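You operate a simulated robot arm through the tools that you are given. There is no shell and no other tool.

You run a simulated robot arm. Do the job below in one go: nothing can be reset, and whatever is moved stays where it is left.

JOB
Level the scale, zero it and try the test weight.
Fine: turn the blue wheel till the bubble stands between its lines; read the display; the weight ends on its mat; leave the orange wheel. Set down upright: test weight.
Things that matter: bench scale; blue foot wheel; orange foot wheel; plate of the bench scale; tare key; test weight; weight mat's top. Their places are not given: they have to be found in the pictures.

It is judged by the outcome, as a careful person would: the job done as asked, and still so three seconds after it is handed in. It fails if anything else is knocked over, pushed out of place, dropped, spilled or broken.

ROBOT AND FRAMES
A 6-joint arm with a two-finger parallel gripper, fixed in place. Base frame: the origin is on the floor under the middle of its stand, x ahead of it, y to its left, z up; the work surface is at about z = 0.9. Lengths are in m, angles in degrees, forces in N, time in s.
With the tool pointing down near the work surface it reaches from about 0.24 to 0.66 m from the base axis. Its first joint turns from -66.0 to 66.0 degrees. Payload 2.9 kg.
Tool frame: the origin (TCP) lies between the finger pads and is the grasp point; the fingertips stand 0.03 m ahead of it; z points along the fingers, y is the line along which they close. The gripper opens to 0.11 m. The fingers are 0.02 m wide and 0.01 m thick; the gripper's body (0.048 by 0.112 m) begins 0.055 m behind the TCP.
Orientation is that of the tool frame in the base frame, as a unit quaternion [x, y, z, w]. With the fingers straight down and closing along the base's y, the tool's x points along the base's -x, its y along +y and its z along -z.

CONTROLS
- The arm moves only by the tool drive_tool. Its argument "plan" is a list that holds one entry, the list of rows, each a list of 6 numbers: the shift along the tool's x, y, z in mm, then the turn, a rotation vector about the tool's x, y, z in degrees. In form: [[[x, y, z, wx, wy, wz], ...]]. A call has 1 to 20 rows; each row is the pose to reach, as a shift and turn from the pose commanded when the call began, along the tool's axes at that moment. "hand" is the finger opening in mm, from 0 to 110, set as the call begins (left out, the last holds). A row lasts 0.2 s, in which the tool goes at most 0.05 m and 8.6 degrees; a call with a longer step from one row to the next is refused whole, and so is a gripper value outside its range. Where a pose cannot be reached the arm comes as near as it can. A force on the tool above 40 N (or 10 N above the force at the start of the call, whichever is more), or a blocked arm, ends the call early, and 0.2 s more pass. The fingers move at their own pace (about 0.108 m/s each) and stop on an object; they squeeze with about 33 N. The grip force told is the motor's: it shows also when the fingers shut on nothing. Time passes only in rows, and 0.2 s behind the last, so rows that repeat a pose let the fingers close. It gives the time, the measured TCP pose, the force on the tool (base axes), the opening and the grip force at its end, in the units of the frame above (readings bear some noise), with the torque about the TCP (base axes, N m) and any sound that the robot's microphone picked up, and new pictures: "show" is both (left out), scene, wrist or none.
- Cameras (640 x 400 px; columns grow to the right, rows downward): "scene" is fixed at [0.0831, 0.4382, 1.3882]; the picture's right is [-0.69, -0.72, 0.00], its down [-0.38, 0.36, -0.85] and it looks along [0.61, -0.59, -0.53] (base axes); focal length 227 px, centre (320, 200). "wrist" rides on the gripper at [0.072, 0.017, -0.103] in the tool frame; the picture's right is [-0.23, 0.97, 0.00], its down [-0.76, -0.18, -0.62] and it looks along [-0.61, -0.14, 0.78] (tool axes); focal length 222 px, centre (320, 200).
- pixel_to_xyz(camera, pixels): for up to 12 pixels [column, row] of the newest picture of that camera ("zoom" is the newest enlarged one), the place [x, y, z] in the base frame of the surface seen there, good to about 0.003 m. No time passes.
- zoom(camera, box): a new picture of the part [left, top, right, bottom] of that camera's present view, enlarged. No time passes.
- hand_in(): hands the job in; it is judged then, once.

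Unless the task says otherwise, let go and move clear before handing in.

The tools are called after "Call:" by a JSON object that holds its "fn" and its "kwargs". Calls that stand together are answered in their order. drive_tool: Moves the arm, as the interface text tells. Its arguments: {"type":"object","properties":{"plan":{"type":"array","items":{"type":"array","items":{"type":"array","items":{"type":"number"}}}},"hand":{"type":"number"},"show":{"type":"string","enum":["both","scene","wrist","none"]}},"required":["plan"]} The other tools are called the same way: pixel_to_xyz (camera, pixels) gives the place of the surface under pixels of a picture; zoom (camera, box) takes an enlarged picture of a part of a camera's view; hand_in () hands the job in.

At the start:

```text
time: 0.0
ee_pos: [0.3849, -0.0431, 1.3072]
tool_rot: [0.0, 1.0, 0.0, 0.001]
contact_force: [0.6, -0.3, 0.8]
torque: [0.02, 0.0, -0.03]
finger_gap: 0.1102
gripper_force: 0.1
```

scene: 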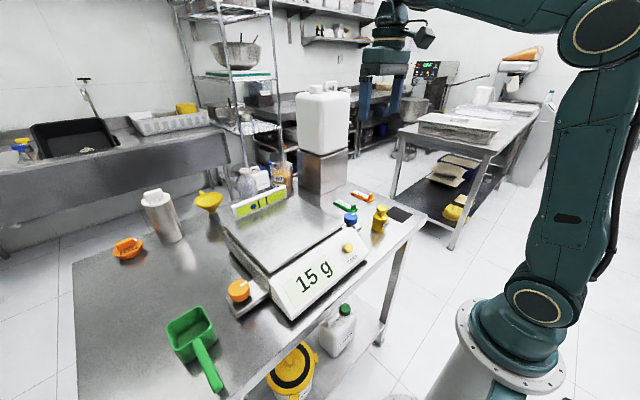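
wrist: 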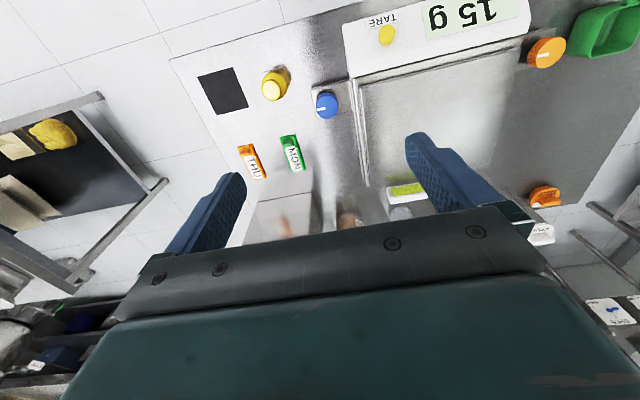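

The scene shows the scale with "15 g" on its display (about 315,275), the tare key (347,248), the blue wheel (351,218), the orange wheel (239,290), the yellow test weight (380,218) and a black mat (399,213). I will zoom in on these and get their places first.

Call:
{"fn": "zoom", "kwargs": {"camera": "scene", "box": [220, 170, 420, 300]}}

Call:
{"fn": "zoom", "kwargs": {"camera": "wrist", "box": [180, 0, 420, 200]}}

Call:
{"fn": "pixel_to_xyz", "kwargs": {"camera": "wrist", "pixels": [[222, 90], [270, 86], [326, 104], [388, 36], [546, 52], [440, 110], [360, 80], [405, 190], [320, 85], [240, 110], [203, 78], [245, 107]]}}

Call:
{"fn": "pixel_to_xyz", "kwargs": {"camera": "scene", "pixels": [[351, 213], [351, 222], [380, 210], [380, 222], [399, 213], [347, 248], [239, 286], [259, 203], [290, 235], [315, 275], [240, 300], [335, 232]]}}

```text
3.08 times, centred on (320, 235) of scene
```

zoom: 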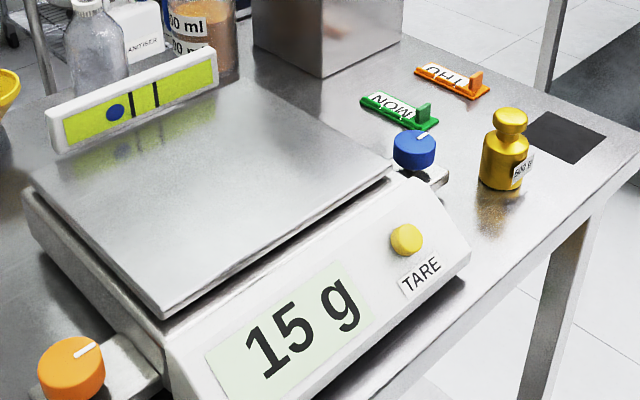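

```text
2.00 times, centred on (300, 100) of wrist
```

zoom: 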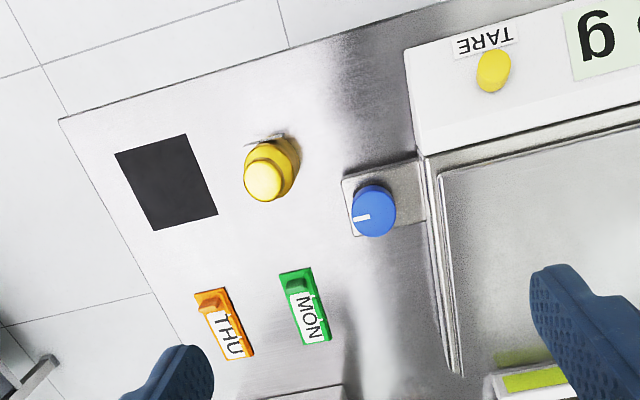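

```text
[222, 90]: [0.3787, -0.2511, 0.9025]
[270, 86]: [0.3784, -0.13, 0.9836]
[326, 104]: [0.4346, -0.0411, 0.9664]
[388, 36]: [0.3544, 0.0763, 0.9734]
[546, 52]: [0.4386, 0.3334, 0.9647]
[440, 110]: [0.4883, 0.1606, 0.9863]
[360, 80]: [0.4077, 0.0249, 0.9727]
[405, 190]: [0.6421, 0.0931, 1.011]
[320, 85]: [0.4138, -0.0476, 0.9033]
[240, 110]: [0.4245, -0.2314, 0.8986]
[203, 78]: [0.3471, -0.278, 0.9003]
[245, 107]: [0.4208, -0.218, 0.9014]
```

```text
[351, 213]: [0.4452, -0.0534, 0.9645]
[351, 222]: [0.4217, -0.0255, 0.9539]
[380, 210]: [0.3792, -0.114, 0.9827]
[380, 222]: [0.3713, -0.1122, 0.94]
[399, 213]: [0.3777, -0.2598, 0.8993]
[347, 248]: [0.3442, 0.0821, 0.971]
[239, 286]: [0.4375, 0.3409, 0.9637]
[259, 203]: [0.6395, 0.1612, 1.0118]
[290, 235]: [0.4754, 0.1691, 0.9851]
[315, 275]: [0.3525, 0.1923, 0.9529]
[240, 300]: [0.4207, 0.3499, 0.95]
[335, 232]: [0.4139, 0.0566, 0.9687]
```

The bubble sits left of its two lines (zoom pixel 115,112). I will take a tight zoom on the blue wheel and weight to measure them.

Call:
{"fn": "zoom", "kwargs": {"camera": "wrist", "box": [290, 70, 370, 130]}}

Call:
{"fn": "pixel_to_xyz", "kwargs": {"camera": "zoom", "pixels": [[200, 210], [370, 210], [290, 130], [290, 260], [290, 330], [200, 100], [420, 100], [540, 60], [540, 200], [560, 300], [230, 300], [420, 300]]}}

Call:
{"fn": "zoom", "kwargs": {"camera": "scene", "box": [330, 190, 410, 240]}}

```text
6.67 times, centred on (330, 100) of wrist
```

zoom: 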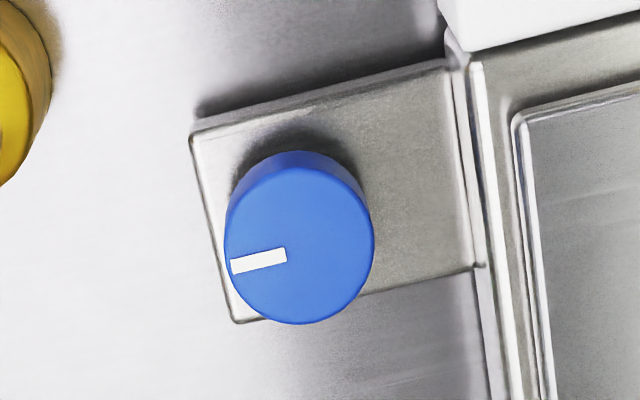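

```text
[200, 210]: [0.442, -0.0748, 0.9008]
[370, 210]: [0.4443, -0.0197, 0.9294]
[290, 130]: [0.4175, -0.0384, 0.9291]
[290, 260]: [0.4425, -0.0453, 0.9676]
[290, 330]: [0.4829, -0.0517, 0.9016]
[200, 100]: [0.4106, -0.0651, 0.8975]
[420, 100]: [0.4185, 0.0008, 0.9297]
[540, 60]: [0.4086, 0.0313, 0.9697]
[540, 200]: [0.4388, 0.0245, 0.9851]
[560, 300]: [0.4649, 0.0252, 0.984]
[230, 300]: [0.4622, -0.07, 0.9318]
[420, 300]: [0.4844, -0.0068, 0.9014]
```

```text
8.00 times, centred on (370, 215) of scene
```

zoom: 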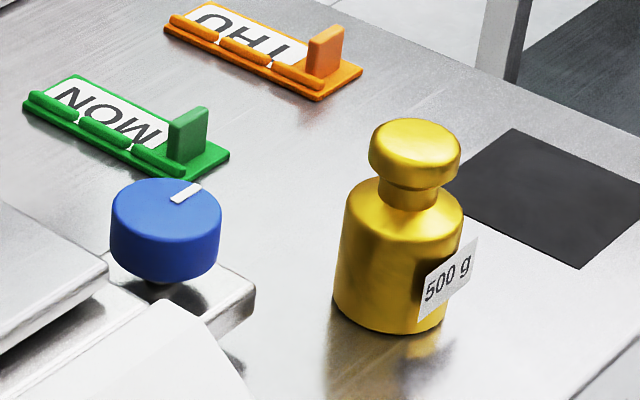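

The wheel's top is near zoom pixel (300,243) at z≈0.967, with its foot plate at z≈0.930. I will pin down its rim for an exact centre and zoom in on the bubble.

Call:
{"fn": "zoom", "kwargs": {"camera": "wrist", "box": [290, 70, 370, 130]}}

Call:
{"fn": "pixel_to_xyz", "kwargs": {"camera": "zoom", "pixels": [[232, 252], [368, 236], [296, 172], [302, 318], [300, 245], [275, 260], [250, 185], [350, 190], [250, 300], [350, 290], [460, 150], [487, 270]]}}

Call:
{"fn": "zoom", "kwargs": {"camera": "scene", "box": [224, 180, 304, 230]}}

```text
6.67 times, centred on (330, 100) of wrist
```

zoom: 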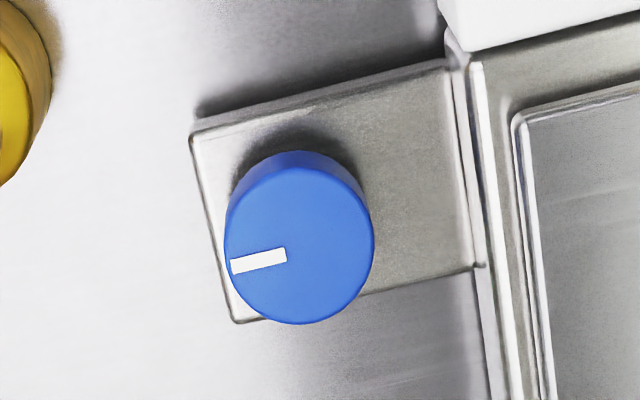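

```text
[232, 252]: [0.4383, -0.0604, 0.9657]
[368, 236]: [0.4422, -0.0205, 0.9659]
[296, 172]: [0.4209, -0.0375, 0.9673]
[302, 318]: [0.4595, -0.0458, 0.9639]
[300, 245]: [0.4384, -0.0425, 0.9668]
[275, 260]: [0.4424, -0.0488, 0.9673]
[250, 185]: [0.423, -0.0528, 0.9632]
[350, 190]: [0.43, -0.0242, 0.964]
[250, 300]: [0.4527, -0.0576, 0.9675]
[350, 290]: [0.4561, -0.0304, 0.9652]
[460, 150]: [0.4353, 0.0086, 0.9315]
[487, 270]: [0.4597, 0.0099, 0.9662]
```

```text
8.00 times, centred on (264, 205) of scene
```

zoom: 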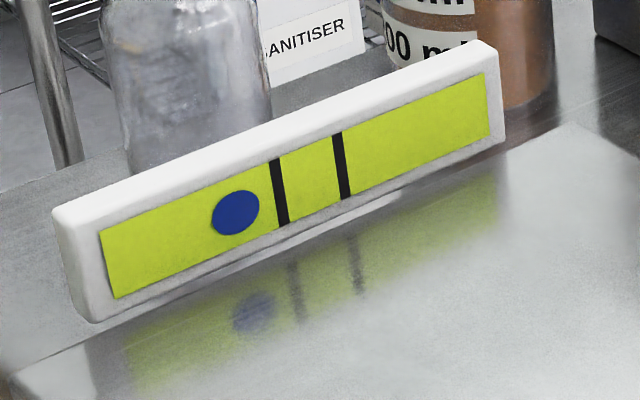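

The wheel's centre is about (0.440, -0.042) with a radius of about 0.0205, and the bubble is about 74 zoom px left of the middle of its lines. I will move above the wheel with the fingers partly open.

Call:
{"fn": "drive_tool", "kwargs": {"plan": [[[-10, 0, 40, 0, 0, 0], [-20, 1, 80, 0, 0, 0], [-30, 1.5, 120, 0, 0, 0], [-40, 1.5, 160, 0, 0, 0], [-50, 1.5, 200, 0, 0, 0], [-55, 1.5, 235, 0, 0, 0], [-55, 1.5, 250, 0, 0, 0], [-55, 1.5, 257, 0, 0, 0]]], "hand": 65}}

```text
time: 1.8
ee_pos: [0.4395, -0.0409, 1.049]
tool_rot: [-0.001, 1.0, -0.001, 0.0]
contact_force: [-0.6, 0.1, 1.1]
torque: [-0.02, 0.02, 0.0]
finger_gap: 0.0652
gripper_force: 0.0
```

scene: 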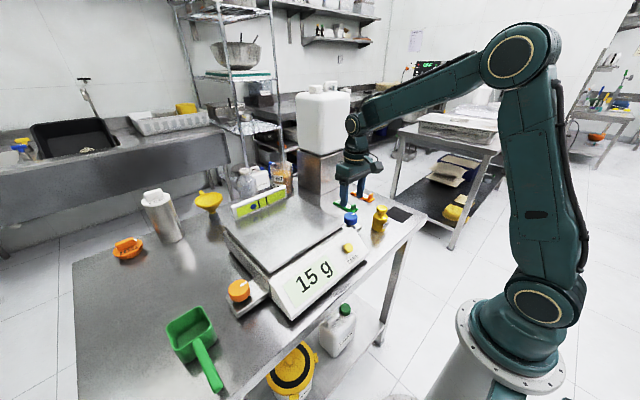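
wrist: 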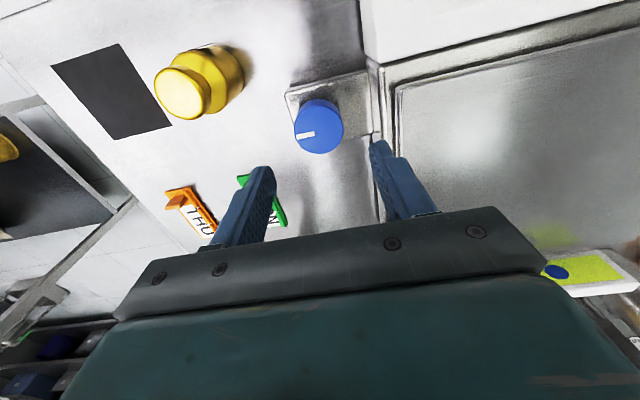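

The tool is above the wheel at (0.4395, -0.041), and the wheel shows at wrist pixel (318,125). I will check its centre from this nearer view before going down.

Call:
{"fn": "pixel_to_xyz", "kwargs": {"camera": "wrist", "pixels": [[318, 125], [297, 127], [341, 124], [318, 103], [319, 150], [305, 134], [350, 90], [372, 110], [190, 92], [215, 75], [115, 90], [385, 60]]}}

Call:
{"fn": "zoom", "kwargs": {"camera": "wrist", "box": [240, 60, 440, 185]}}

```text
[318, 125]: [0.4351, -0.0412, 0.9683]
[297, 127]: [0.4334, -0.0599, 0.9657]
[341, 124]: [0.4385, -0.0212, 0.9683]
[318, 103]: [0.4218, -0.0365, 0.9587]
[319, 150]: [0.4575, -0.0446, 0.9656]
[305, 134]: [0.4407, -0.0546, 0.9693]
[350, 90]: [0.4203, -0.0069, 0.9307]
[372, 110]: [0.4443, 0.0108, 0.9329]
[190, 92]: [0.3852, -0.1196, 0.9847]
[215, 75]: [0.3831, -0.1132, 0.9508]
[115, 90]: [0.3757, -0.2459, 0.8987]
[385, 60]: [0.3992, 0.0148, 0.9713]
```

```text
3.20 times, centred on (340, 122) of wrist
```

zoom: 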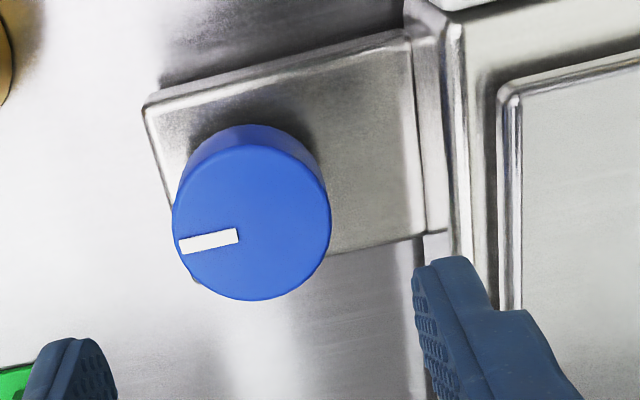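

The wheel's centre measures about (0.4385, -0.041), so the tool is already aligned. I will lower it to z≈0.967, keeping the tips above the foot plate, and narrow the fingers to 56 mm on the way.

Call:
{"fn": "drive_tool", "kwargs": {"plan": [[[0, 0, 10, 0, 0, 0], [0.5, 0, 30, 0, 0, 0], [0.5, 0, 50, 0, 0, 0], [0.5, 0, 65, 0, 0, 0], [0.5, 0, 75, 0, 0, 0], [0.5, 0, 82, 0, 0, 0], [0.5, 0, 82, 0, 0, 0]]], "hand": 56}}

```text
time: 3.4
ee_pos: [0.4394, -0.0402, 0.9681]
tool_rot: [0.0, 1.0, 0.0, 0.001]
contact_force: [0.6, 1.3, 1.0]
torque: [-0.03, 0.0, 0.03]
finger_gap: 0.056
gripper_force: 0.0
```

scene: 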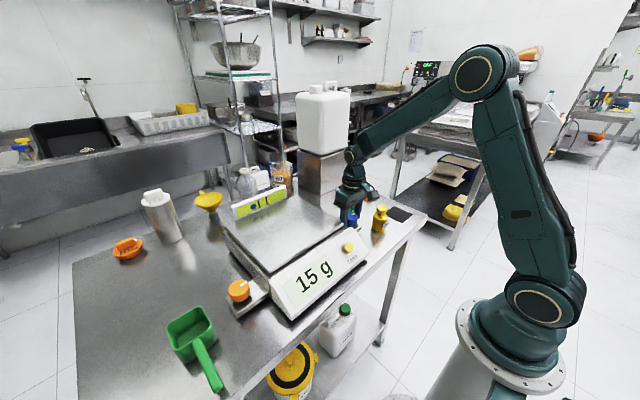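
wrist: 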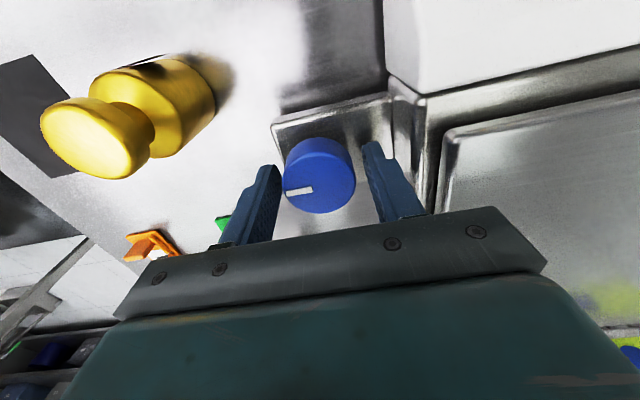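

The wheel (wrist pixel 319,187) sits midway between the fingers at the tool point. I will close on it and watch the forces.

Call:
{"fn": "drive_tool", "kwargs": {"plan": [[[0, 0, 0, 0, 0, 0], [0, 0, 0, 0, 0, 0], [0, 0, 0, 0, 0, 0]]], "hand": 0, "show": "wrist"}}

Call:
{"fn": "zoom", "kwargs": {"camera": "scene", "box": [224, 180, 304, 230]}}

```text
time: 4.2
ee_pos: [0.4392, -0.0422, 0.9688]
tool_rot: [0.002, 1.0, 0.0, 0.001]
contact_force: [0.3, -7.4, -5.7]
torque: [0.14, -0.51, -0.02]
finger_gap: 0.0436
gripper_force: 44.6
```

wrist: 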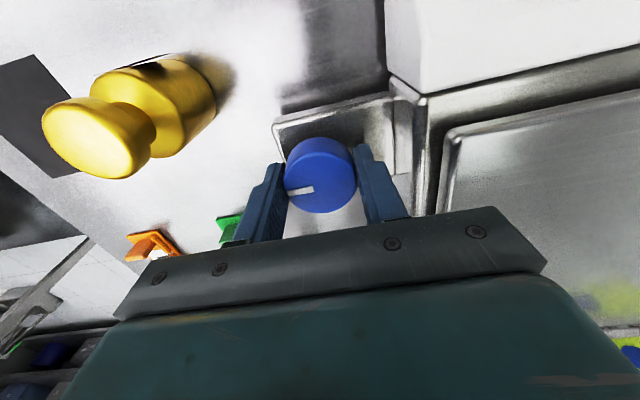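

```text
8.00 times, centred on (264, 205) of scene
```

zoom: 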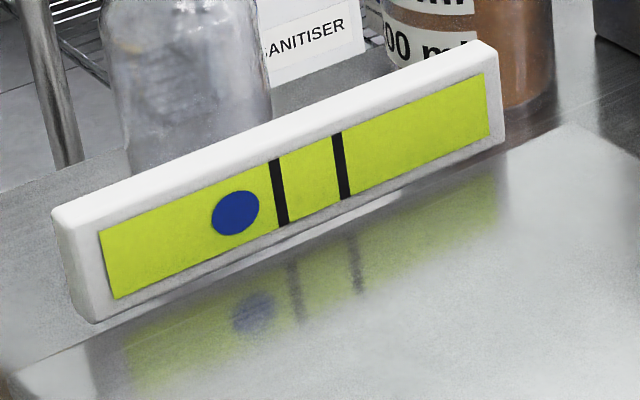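

The fingers hold the wheel (gap 43.6 mm) with a slight sideways force of -7 N, and the bubble has not moved. I will turn the wheel about 24 degrees about the tool's z to see which way the bubble goes.

Call:
{"fn": "drive_tool", "kwargs": {"plan": [[[0, -1, 0, 0, 0, 4], [0, -1, 0, 0, 0, 9], [0, -1, 0, 0, 0, 14], [0, -1, 0, 0, 0, 19], [0, -1, 0, 0, 0, 24], [0, -1, 0, 0, 0, 24]]], "hand": 0}}

Call:
{"fn": "zoom", "kwargs": {"camera": "scene", "box": [224, 180, 304, 230]}}

```text
time: 5.6
ee_pos: [0.4383, -0.0416, 0.9687]
tool_rot: [0.209, 0.978, 0.001, -0.001]
contact_force: [-9.9, 2.0, 22.0]
torque: [0.01, 0.79, -0.01]
finger_gap: 0.0438
gripper_force: 44.8
```

scene: 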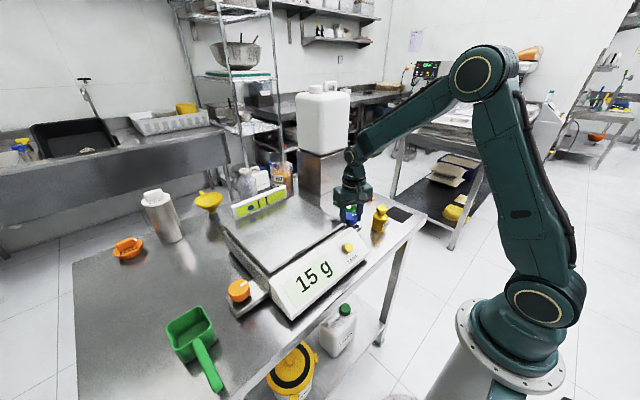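
wrist: 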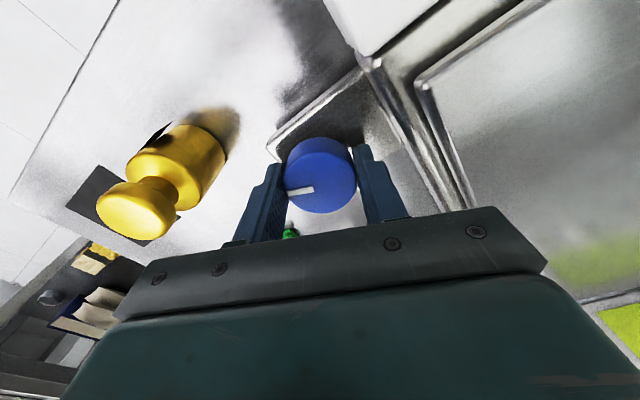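

```text
8.00 times, centred on (264, 205) of scene
```

zoom: 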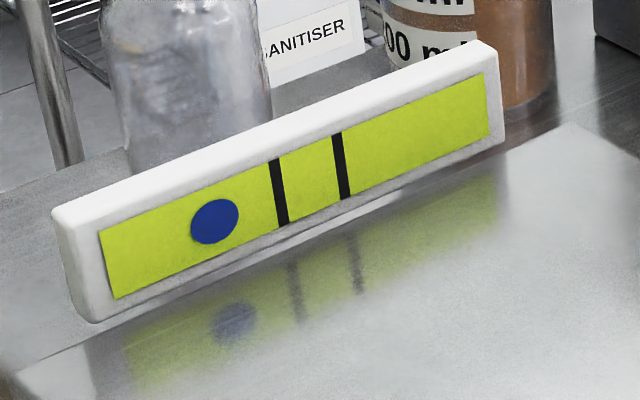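

Turning this way moved the bubble left (zoom px 236 to 214 over 24 degrees), which is the wrong way, and the vertical force rose to 22 N. I will turn back the other way by 30 degrees and check the force as I go.

Call:
{"fn": "drive_tool", "kwargs": {"plan": [[[0, 0, 0, 0, 0, -5], [0, 0, 0, 0, 0, -10], [0, 0, 0, 0, 0, -15], [0, 0, 0, 0, 0, -20], [0, 0, 0, 0, 0, -25], [0, 0, 0, 0, 0, -30], [0, 0, 0, 0, 0, -30]]], "hand": 0, "show": "scene"}}

Call:
{"fn": "zoom", "kwargs": {"camera": "scene", "box": [224, 180, 304, 230]}}

```text
time: 7.2
ee_pos: [0.4403, -0.0403, 0.9682]
tool_rot: [-0.054, 0.999, 0.0, 0.0]
contact_force: [-12.1, 8.2, 25.1]
torque: [-0.28, 0.5, 0.04]
finger_gap: 0.0438
gripper_force: 45.4
```

scene: 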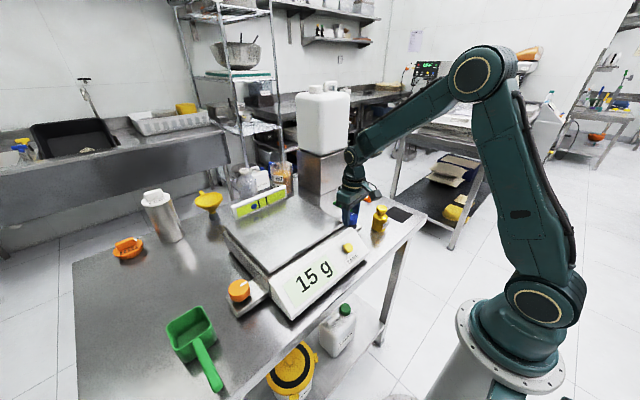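

```text
8.00 times, centred on (264, 205) of scene
```

zoom: 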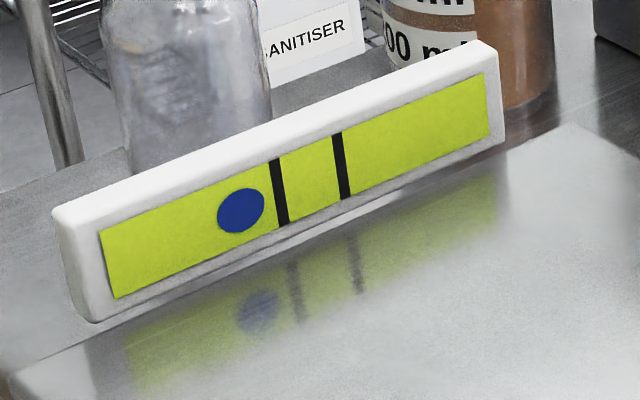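

The bubble is moving right now (zoom px 241), at about 0.9 px per degree, so roughly 75 more degrees are needed. I will turn on by 40 degrees and ease the tool up about 1 mm to relieve the 25 N.

Call:
{"fn": "drive_tool", "kwargs": {"plan": [[[0.5, 0.5, -1, 0, 0, 0], [0.5, 0.5, -1, 0, 0, -5], [0.5, 0.5, -1, 0, 0, -10], [0.5, 0.5, -1, 0, 0, -15], [0.5, 0.5, -1, 0, 0, -20], [0.5, 0.5, -1, 0, 0, -25], [0.5, 0.5, -1, 0, 0, -30], [0.5, 0.5, -1, 0, 0, -35], [0.5, 0.5, -1, 0, 0, -40], [0.5, 0.5, -1, 0, 0, -40]]], "hand": 0, "show": "both"}}

Call:
{"fn": "zoom", "kwargs": {"camera": "scene", "box": [224, 180, 304, 230]}}

```text
time: 9.4
ee_pos: [0.4398, -0.0412, 0.9669]
tool_rot: [-0.392, 0.92, 0.0, -0.001]
contact_force: [7.9, 7.3, -25.6]
torque: [-0.12, -0.46, 0.02]
finger_gap: 0.0437
gripper_force: 45.1
```

scene: 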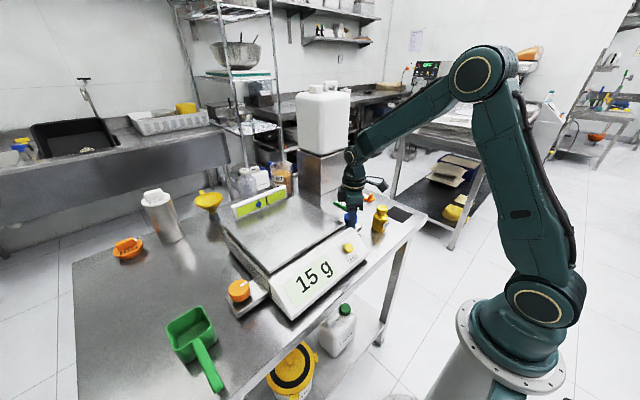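
wrist: 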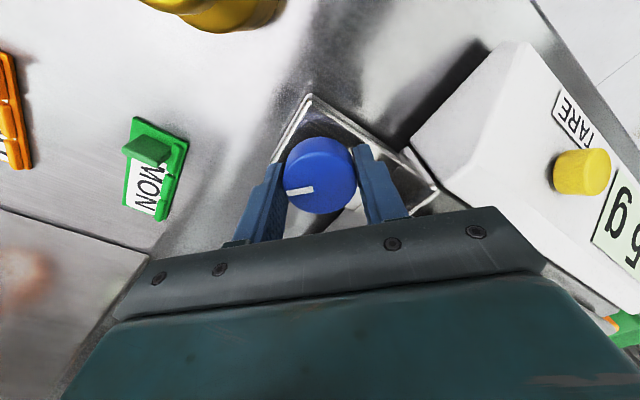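

```text
8.00 times, centred on (264, 205) of scene
```

zoom: 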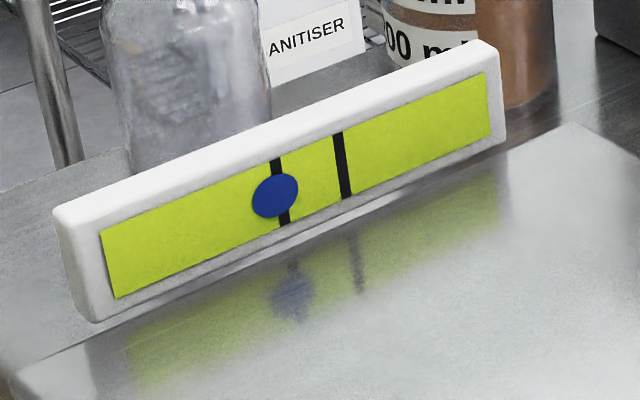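

The bubble is now at zoom px 275, with the target middle at about 310, so about 40 more degrees. The vertical force went to -25 N, so I will ease down 0.5 mm while turning.

Call:
{"fn": "drive_tool", "kwargs": {"plan": [[[0, 0, 0.5, 0, 0, 0], [0, 0, 0.5, 0, 0, -5], [0, 0, 0.5, 0, 0, -10], [0, 0, 0.5, 0, 0, -15], [0, 0, 0.5, 0, 0, -20], [0, 0, 0.5, 0, 0, -25], [0, 0, 0.5, 0, 0, -30], [0, 0, 0.5, 0, 0, -35], [0, 0, 0.5, 0, 0, -38], [0, 0, 0.5, 0, 0, -38]]], "hand": 0, "show": "both"}}

Call:
{"fn": "zoom", "kwargs": {"camera": "scene", "box": [224, 180, 304, 230]}}

```text
time: 11.6
ee_pos: [0.4399, -0.0415, 0.9686]
tool_rot: [-0.669, 0.743, 0.0, 0.0]
contact_force: [4.2, 1.3, -22.2]
torque: [-0.7, 0.56, 0.03]
finger_gap: 0.044
gripper_force: 45.3
```

scene: 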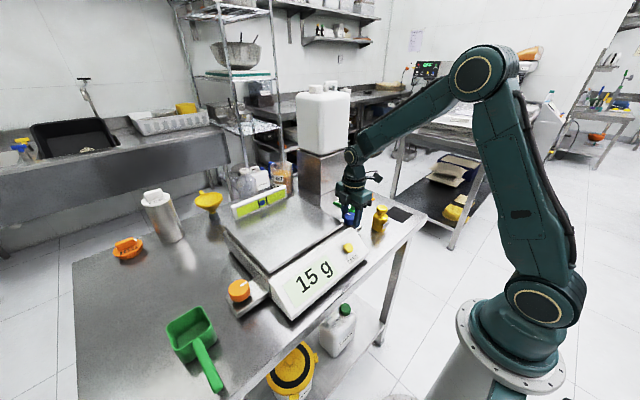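
wrist: 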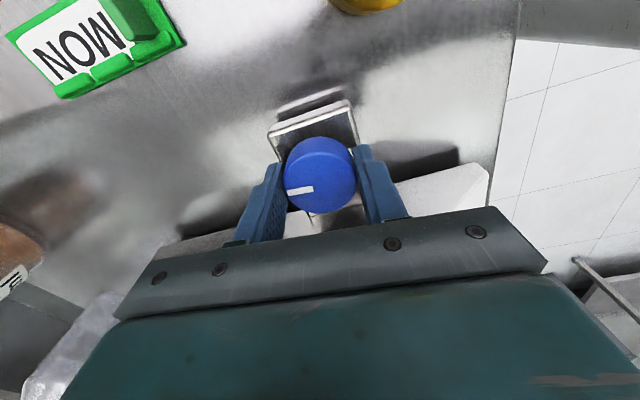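

```text
8.00 times, centred on (264, 205) of scene
```

zoom: 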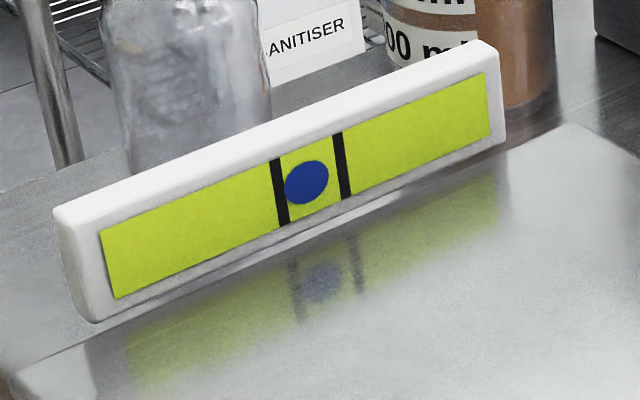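

The bubble is at zoom px 307, nearly between its lines (middle about 311). A last 4 degrees will centre it, easing the tool down 0.4 mm.

Call:
{"fn": "drive_tool", "kwargs": {"plan": [[[0, 0, 0.4, 0, 0, -2], [0, 0, 0.4, 0, 0, -4], [0, 0, 0.4, 0, 0, -4], [0, 0, 0.4, 0, 0, -4]]], "hand": 0, "show": "scene"}}

Call:
{"fn": "zoom", "kwargs": {"camera": "scene", "box": [224, 180, 304, 230]}}

```text
time: 12.6
ee_pos: [0.44, -0.0422, 0.9685]
tool_rot: [-0.695, 0.719, -0.001, 0.0]
contact_force: [-2.9, -2.4, -2.0]
torque: [0.18, 0.97, 0.03]
finger_gap: 0.0437
gripper_force: 44.9
```

scene: 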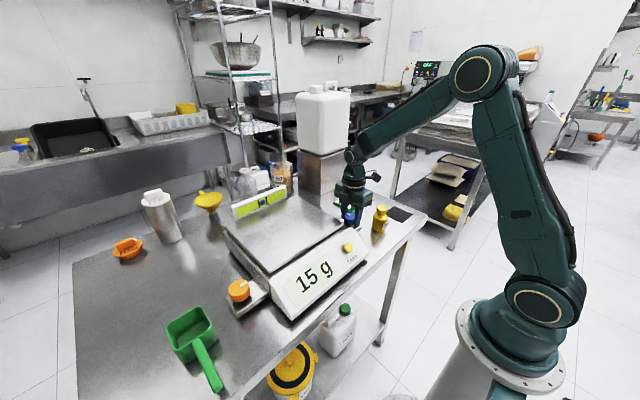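

```text
8.00 times, centred on (264, 205) of scene
```

zoom: 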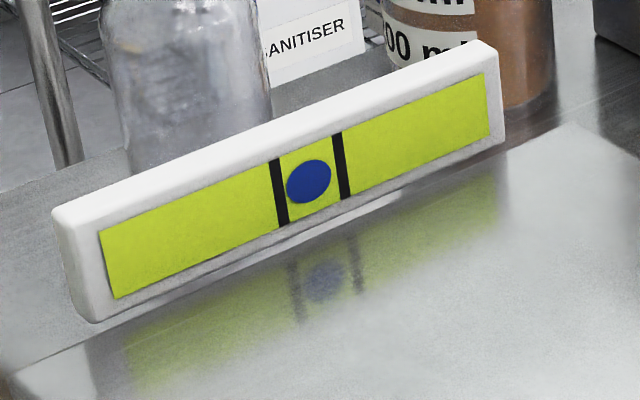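

The bubble stands in the middle (zoom px 309) and the forces are near zero. I will open the fingers in place, then lift straight up.

Call:
{"fn": "drive_tool", "kwargs": {"plan": [[[0, 0, 0, 0, 0, 0], [0, 0, 0, 0, 0, 0], [0, 0, 0, 0, 0, 0]]], "hand": 60, "show": "none"}}

Call:
{"fn": "drive_tool", "kwargs": {"plan": [[[0, 0, -5, 0, 0, 0], [0, 0, -20, 0, 0, 0], [0, 0, -45, 0, 0, 0], [0, 0, -80, 0, 0, 0], [0, 0, -115, 0, 0, 0], [0, 0, -150, 0, 0, 0]]], "hand": 60, "show": "both"}}

Call:
{"fn": "zoom", "kwargs": {"camera": "scene", "box": [224, 180, 304, 230]}}

```text
time: 13.4
ee_pos: [0.4399, -0.0415, 0.9691]
tool_rot: [-0.695, 0.719, 0.0, 0.0]
contact_force: [-0.1, -0.1, 1.0]
torque: [0.03, -0.02, -0.02]
finger_gap: 0.06
gripper_force: 0.1
```

```text
time: 14.8
ee_pos: [0.4394, -0.041, 1.1168]
tool_rot: [-0.695, 0.719, 0.0, 0.0]
contact_force: [-0.1, 0.3, 0.7]
torque: [0.0, -0.01, -0.01]
finger_gap: 0.06
gripper_force: 0.0
```

scene: 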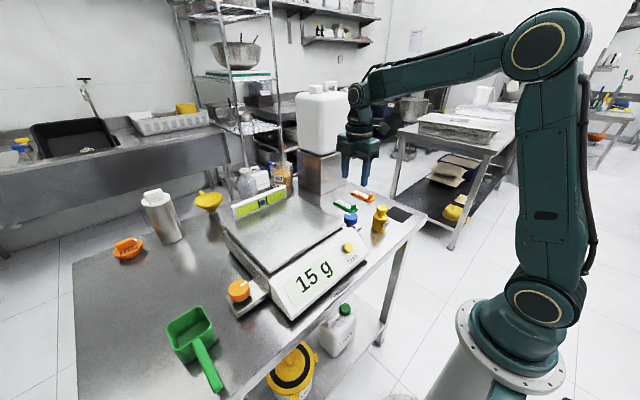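
wrist: 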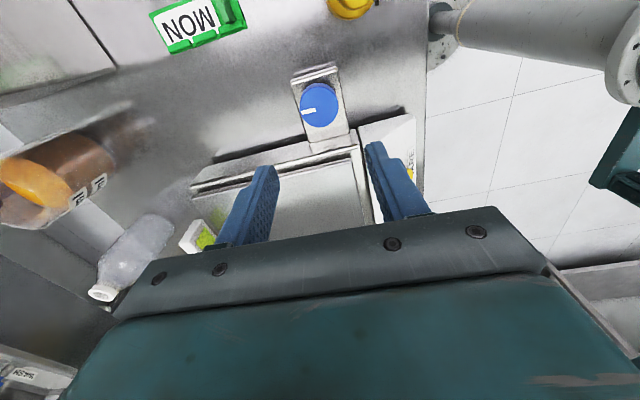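

```text
8.00 times, centred on (264, 205) of scene
```

zoom: 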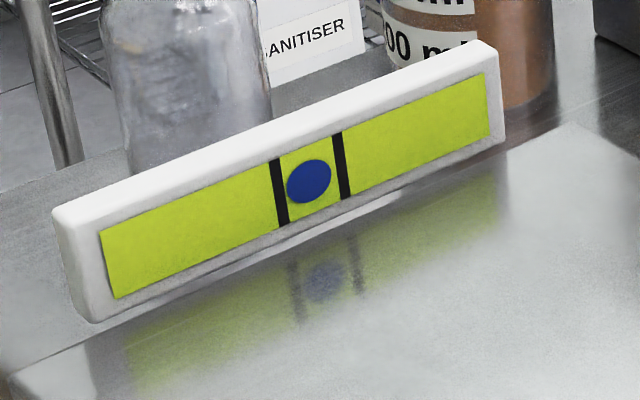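

The bubble stays centred after release. Next is the tare key: I will zoom in and measure the key and the slope of its panel.

Call:
{"fn": "zoom", "kwargs": {"camera": "scene", "box": [310, 220, 374, 260]}}

Call:
{"fn": "pixel_to_xyz", "kwargs": {"camera": "zoom", "pixels": [[370, 270], [340, 290], [400, 265], [370, 235], [370, 310], [250, 250], [250, 330], [480, 270], [500, 300], [300, 250], [440, 200], [420, 345]]}}

```text
10.00 times, centred on (342, 240) of scene
```

zoom: 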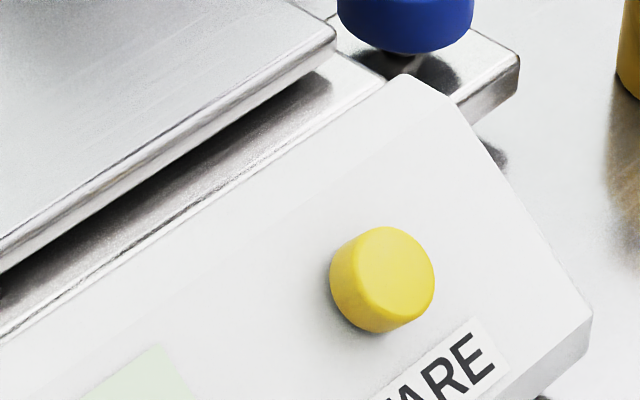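

```text
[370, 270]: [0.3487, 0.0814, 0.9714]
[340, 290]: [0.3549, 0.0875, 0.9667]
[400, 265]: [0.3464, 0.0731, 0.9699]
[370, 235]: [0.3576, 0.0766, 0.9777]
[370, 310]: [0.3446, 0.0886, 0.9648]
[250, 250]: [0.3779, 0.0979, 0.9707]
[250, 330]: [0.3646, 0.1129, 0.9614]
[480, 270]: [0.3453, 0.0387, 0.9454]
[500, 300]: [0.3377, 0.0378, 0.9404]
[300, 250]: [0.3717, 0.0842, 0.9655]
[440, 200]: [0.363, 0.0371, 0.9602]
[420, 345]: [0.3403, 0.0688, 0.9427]
```

The key's face centre is about (0.349, 0.079, 0.972) on a panel sloping about 37 degrees toward the robot. I will turn the tool back to its first heading, shut the fingers and move above the key at z≈1.10.

Call:
{"fn": "drive_tool", "kwargs": {"plan": [[[-8.9, 7.3, 1, 0, 0, 6.8], [-17.9, 14.5, 2, 0, 0, 13.5], [-26.8, 21.8, 4, 0, 0, 20.3], [-35.8, 29.1, 5, 0, 0, 27.1], [-44.7, 36.3, 6, 0, 0, 33.8], [-53.6, 43.6, 8, 0, 0, 40.6], [-62.6, 50.9, 9, 0, 0, 47.4], [-71.5, 58.2, 10, 0, 0, 54.2], [-80.4, 65.4, 12, 0, 0, 60.9], [-89.4, 72.7, 13, 0, 0, 67.7], [-98.3, 80, 14, 0, 0, 74.5], [-107.3, 87.2, 16, 0, 0, 81.2], [-116.2, 94.5, 17, 0, 0, 88], [-116.2, 94.5, 17, 0, 0, 88]]], "hand": 0, "show": "both"}}

Call:
{"fn": "zoom", "kwargs": {"camera": "wrist", "box": [240, 60, 400, 180]}}

```text
time: 17.8
ee_pos: [0.3494, 0.0778, 1.1009]
tool_rot: [0.001, 1.0, 0.0, 0.001]
contact_force: [0.0, 0.2, 0.1]
torque: [-0.02, -0.01, -0.04]
finger_gap: 0.0
gripper_force: 32.6
```

scene: 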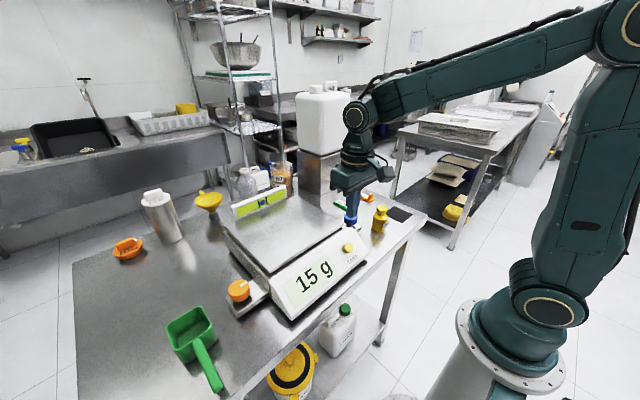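
wrist: 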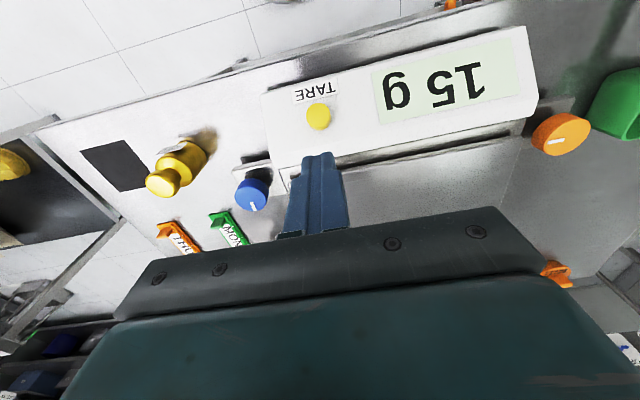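

```text
3.33 times, centred on (320, 120) of wrist
```

zoom: 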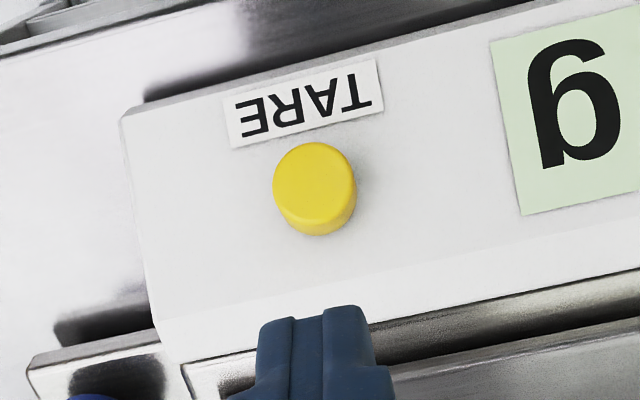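

Call:
{"fn": "pixel_to_xyz", "kwargs": {"camera": "zoom", "pixels": [[315, 184], [277, 188], [353, 180], [313, 145], [317, 222], [290, 155], [340, 215], [317, 233], [390, 230], [240, 180], [300, 120], [320, 290]]}}

```text
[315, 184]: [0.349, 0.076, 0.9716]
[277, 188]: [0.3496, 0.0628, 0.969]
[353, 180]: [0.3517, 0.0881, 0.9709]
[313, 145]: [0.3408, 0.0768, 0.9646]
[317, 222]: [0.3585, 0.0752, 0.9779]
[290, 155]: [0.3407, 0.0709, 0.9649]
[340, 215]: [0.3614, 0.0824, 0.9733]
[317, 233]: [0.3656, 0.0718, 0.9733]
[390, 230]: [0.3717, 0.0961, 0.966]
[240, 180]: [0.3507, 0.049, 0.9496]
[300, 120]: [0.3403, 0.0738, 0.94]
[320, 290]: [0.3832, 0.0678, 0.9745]
```

The key's face centre is (0.350, 0.076, 0.972) and its upper rim is at z≈0.979, so the tips should touch with the TCP near z=1.009. I will lower to just above that.

Call:
{"fn": "drive_tool", "kwargs": {"plan": [[[0, -1, 20, 0, 0, 0], [0, -1.8, 45, 0, 0, 0], [0, -1.8, 65, 0, 0, 0], [0, -1.8, 78, 0, 0, 0], [0, -1.8, 85, 0, 0, 0], [0, -1.8, 87, 0, 0, 0], [0, -1.8, 87, 0, 0, 0]]], "hand": 0, "show": "both"}}

Call:
{"fn": "zoom", "kwargs": {"camera": "scene", "box": [270, 210, 390, 300]}}

```text
time: 19.4
ee_pos: [0.35, 0.0747, 1.0128]
tool_rot: [0.0, 1.0, 0.0, 0.0]
contact_force: [-0.1, 0.4, 0.2]
torque: [0.04, -0.01, -0.02]
finger_gap: 0.0002
gripper_force: 33.5
```

scene: 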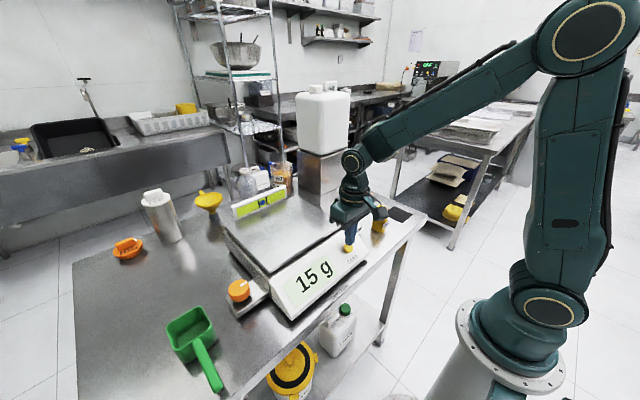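
wrist: 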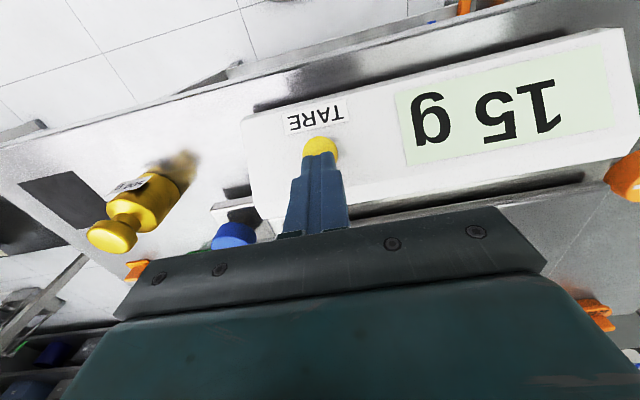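

```text
4.44 times, centred on (330, 255) of scene
```

zoom: 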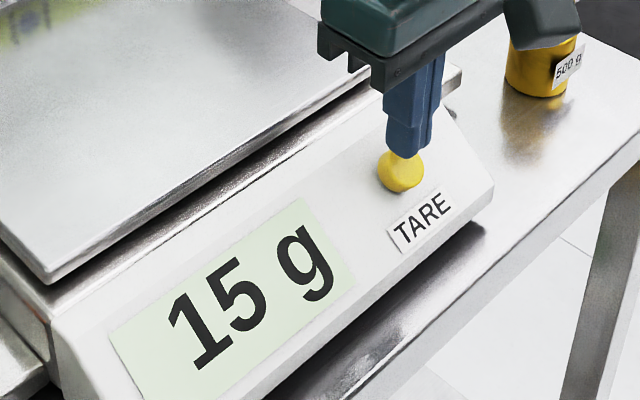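

The tips hover just above the upper part of the key (zoom px 402,160), with no force yet. I will press in 1 mm steps.

Call:
{"fn": "drive_tool", "kwargs": {"plan": [[[0, 0, 2, 0, 0, 0], [0, 0, 4, 0, 0, 0], [0, 0, 5, 0, 0, 0], [0, 0, 6, 0, 0, 0], [0, 0, 7, 0, 0, 0], [0, 0, 8, 0, 0, 0], [0, 0, 8, 0, 0, 0]]], "hand": 0, "show": "both"}}

Call:
{"fn": "zoom", "kwargs": {"camera": "scene", "box": [270, 210, 390, 300]}}

```text
time: 21.0
ee_pos: [0.3489, 0.0757, 1.005]
tool_rot: [0.0, 1.0, 0.0, 0.001]
contact_force: [-0.4, 1.2, 3.3]
torque: [-0.01, 0.01, -0.01]
finger_gap: 0.0
gripper_force: 33.0
```

scene: 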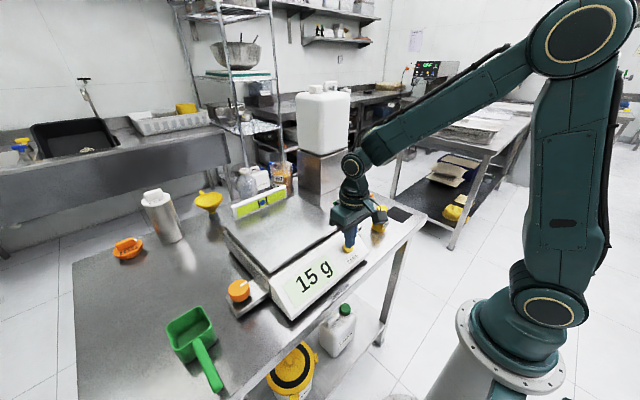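
wrist: 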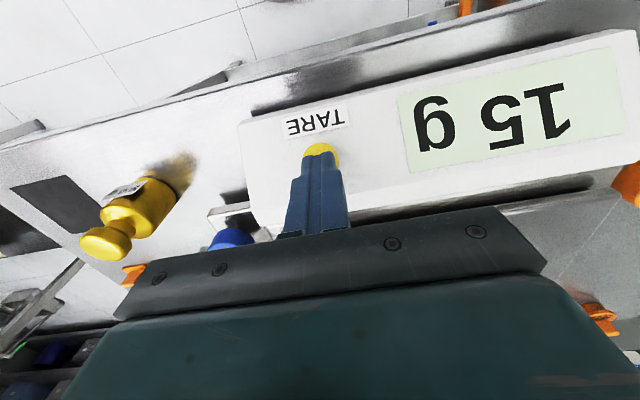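

```text
4.44 times, centred on (330, 255) of scene
```

zoom: 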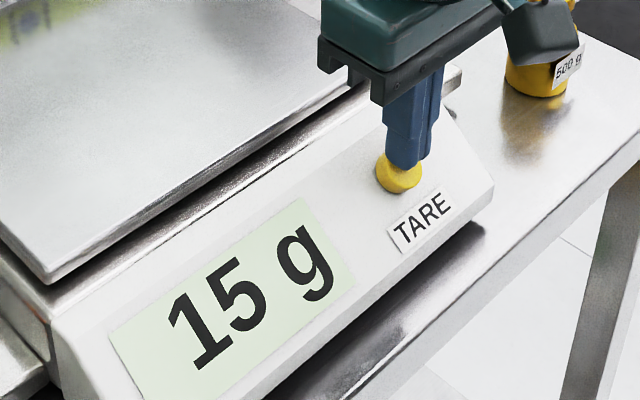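

The key gives with only 3.3 N and the display still reads 15 g. I will press a few millimetres more.

Call:
{"fn": "drive_tool", "kwargs": {"plan": [[[0, 0, 1, 0, 0, 0], [0, 0, 2, 0, 0, 0], [0, 0, 3, 0, 0, 0], [0, 0, 3, 0, 0, 0]]], "hand": 0, "show": "scene"}}

Call:
{"fn": "zoom", "kwargs": {"camera": "scene", "box": [270, 210, 390, 300]}}

```text
time: 22.0
ee_pos: [0.3485, 0.0747, 1.0022]
tool_rot: [-0.001, 1.0, -0.001, 0.001]
contact_force: [-0.6, -0.4, 3.5]
torque: [0.01, -0.02, -0.02]
finger_gap: 0.0
gripper_force: 32.9
heard: click
```

scene: 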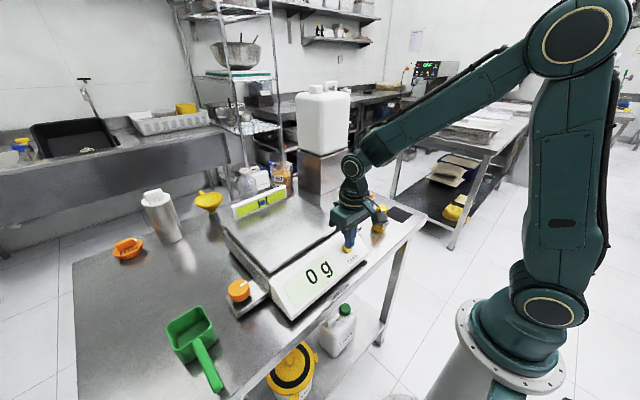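

```text
4.44 times, centred on (330, 255) of scene
```

zoom: 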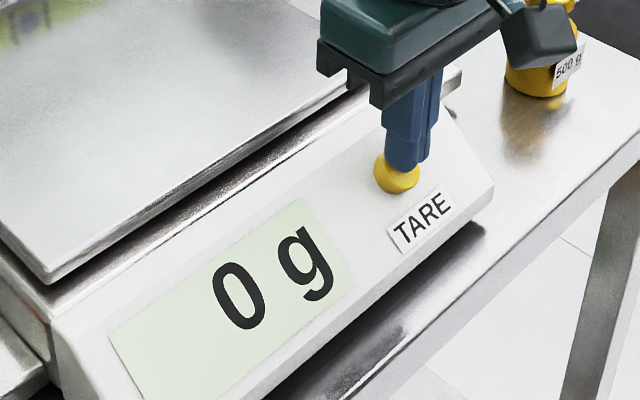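

A click was heard and the display now reads 0 g. I will lift off the key and move over to the test weight with the fingers opening.

Call:
{"fn": "drive_tool", "kwargs": {"plan": [[[0, 0, -8, 0, 0, 0], [0, 0, -30, 0, 0, 0], [0, 0, -65, 0, 0, 0], [0, -15, -98, 0, 0, 0], [-5, -50, -110, 0, 0, 0], [-10, -90, -110, 0, 0, 0], [-18, -130, -110, 0, 0, 0], [-25, -165, -110, 0, 0, 0], [-28, -188, -110, 0, 0, 0], [-28, -193, -110, 0, 0, 0], [-28, -193, -110, 0, 0, 0]]], "hand": 0, "show": "both"}}

Call:
{"fn": "zoom", "kwargs": {"camera": "wrist", "box": [200, 40, 440, 190]}}

Call:
{"fn": "zoom", "kwargs": {"camera": "scene", "box": [220, 180, 420, 305]}}

```text
time: 24.4
ee_pos: [0.3786, -0.1172, 1.1126]
tool_rot: [0.0, 1.0, -0.001, 0.001]
contact_force: [-0.7, -0.4, -0.6]
torque: [0.01, 0.0, 0.02]
finger_gap: 0.0
gripper_force: 33.0
```

scene: 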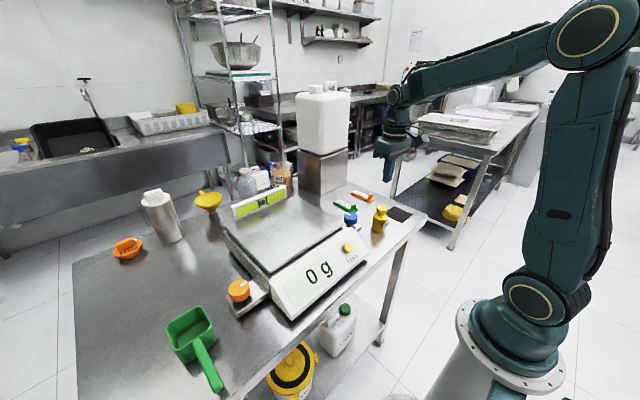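
wrist: 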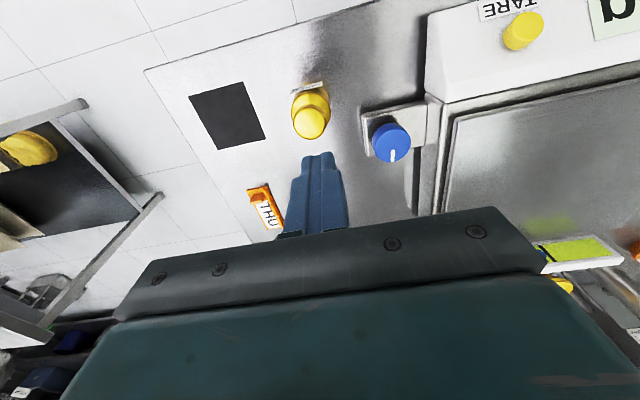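

```text
2.67 times, centred on (320, 115) of wrist
```

zoom: 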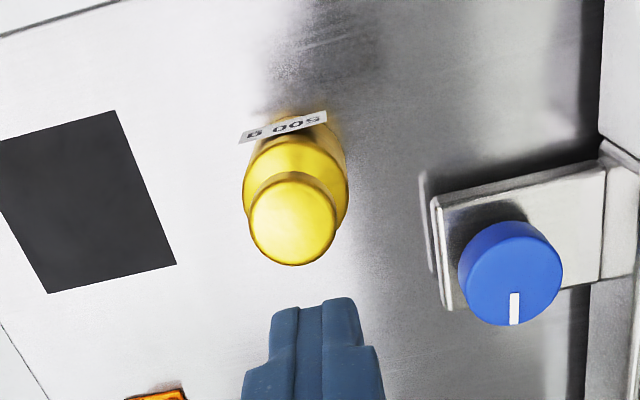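

```text
3.20 times, centred on (320, 242) of scene
```

zoom: 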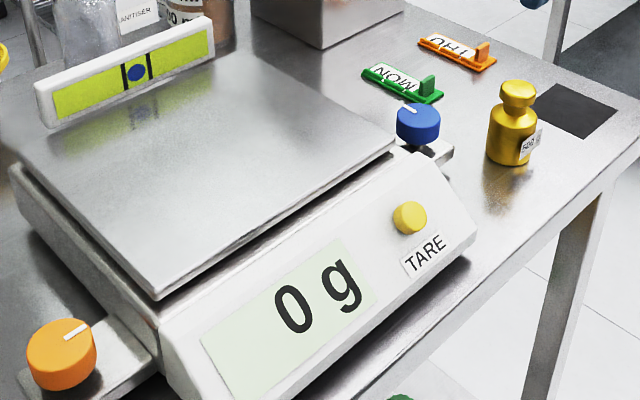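

The display holds 0 g and the bubble stays centred. The weight's knob shows at wrist pixel (310,123), so I will measure its knob, body and label.

Call:
{"fn": "zoom", "kwargs": {"camera": "wrist", "box": [270, 70, 350, 145]}}

Call:
{"fn": "pixel_to_xyz", "kwargs": {"camera": "wrist", "pixels": [[309, 123], [296, 124], [323, 121], [308, 109], [310, 136], [293, 112], [329, 112], [308, 94], [300, 88], [322, 85], [310, 100], [306, 87]]}}

Call:
{"fn": "zoom", "kwargs": {"camera": "scene", "box": [355, 195, 419, 235]}}

Call:
{"fn": "pixel_to_xyz", "kwargs": {"camera": "zoom", "pixels": [[250, 120], [205, 150], [295, 150], [250, 165], [250, 200], [250, 250], [180, 260], [310, 240], [250, 330], [340, 240], [190, 200], [430, 180]]}}

```text
5.33 times, centred on (310, 108) of wrist
```

zoom: 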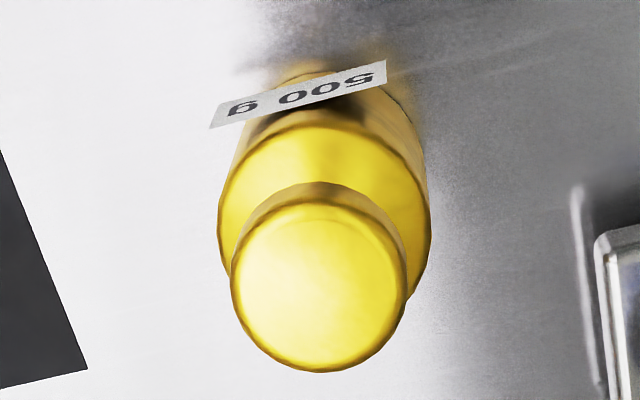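

```text
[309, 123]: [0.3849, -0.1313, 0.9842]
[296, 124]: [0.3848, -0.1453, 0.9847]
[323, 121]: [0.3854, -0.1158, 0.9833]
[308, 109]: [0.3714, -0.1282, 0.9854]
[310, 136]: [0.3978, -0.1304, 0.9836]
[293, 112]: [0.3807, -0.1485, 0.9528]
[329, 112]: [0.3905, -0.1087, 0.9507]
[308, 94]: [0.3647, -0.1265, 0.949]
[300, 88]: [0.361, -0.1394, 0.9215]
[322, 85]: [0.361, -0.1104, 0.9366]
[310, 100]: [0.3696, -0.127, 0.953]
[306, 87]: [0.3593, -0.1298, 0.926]
```

```text
10.00 times, centred on (387, 215) of scene
```

zoom: 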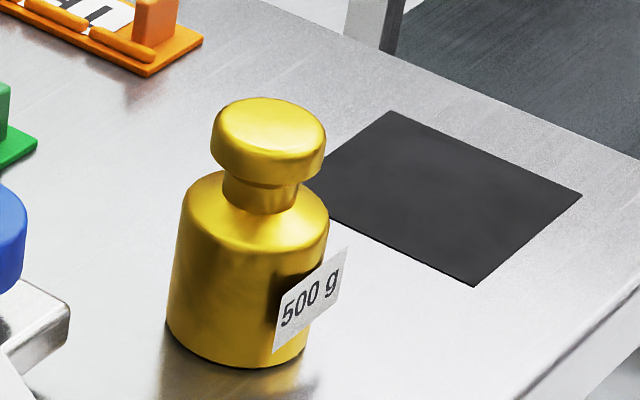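

```text
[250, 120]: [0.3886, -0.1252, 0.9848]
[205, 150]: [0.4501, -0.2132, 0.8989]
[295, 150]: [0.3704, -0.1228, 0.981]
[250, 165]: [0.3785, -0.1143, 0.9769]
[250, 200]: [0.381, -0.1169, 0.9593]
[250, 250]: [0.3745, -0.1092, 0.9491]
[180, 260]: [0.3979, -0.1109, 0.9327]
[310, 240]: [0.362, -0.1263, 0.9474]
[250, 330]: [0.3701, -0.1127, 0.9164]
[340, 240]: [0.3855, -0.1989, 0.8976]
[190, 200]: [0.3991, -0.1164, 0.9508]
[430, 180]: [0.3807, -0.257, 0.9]
```

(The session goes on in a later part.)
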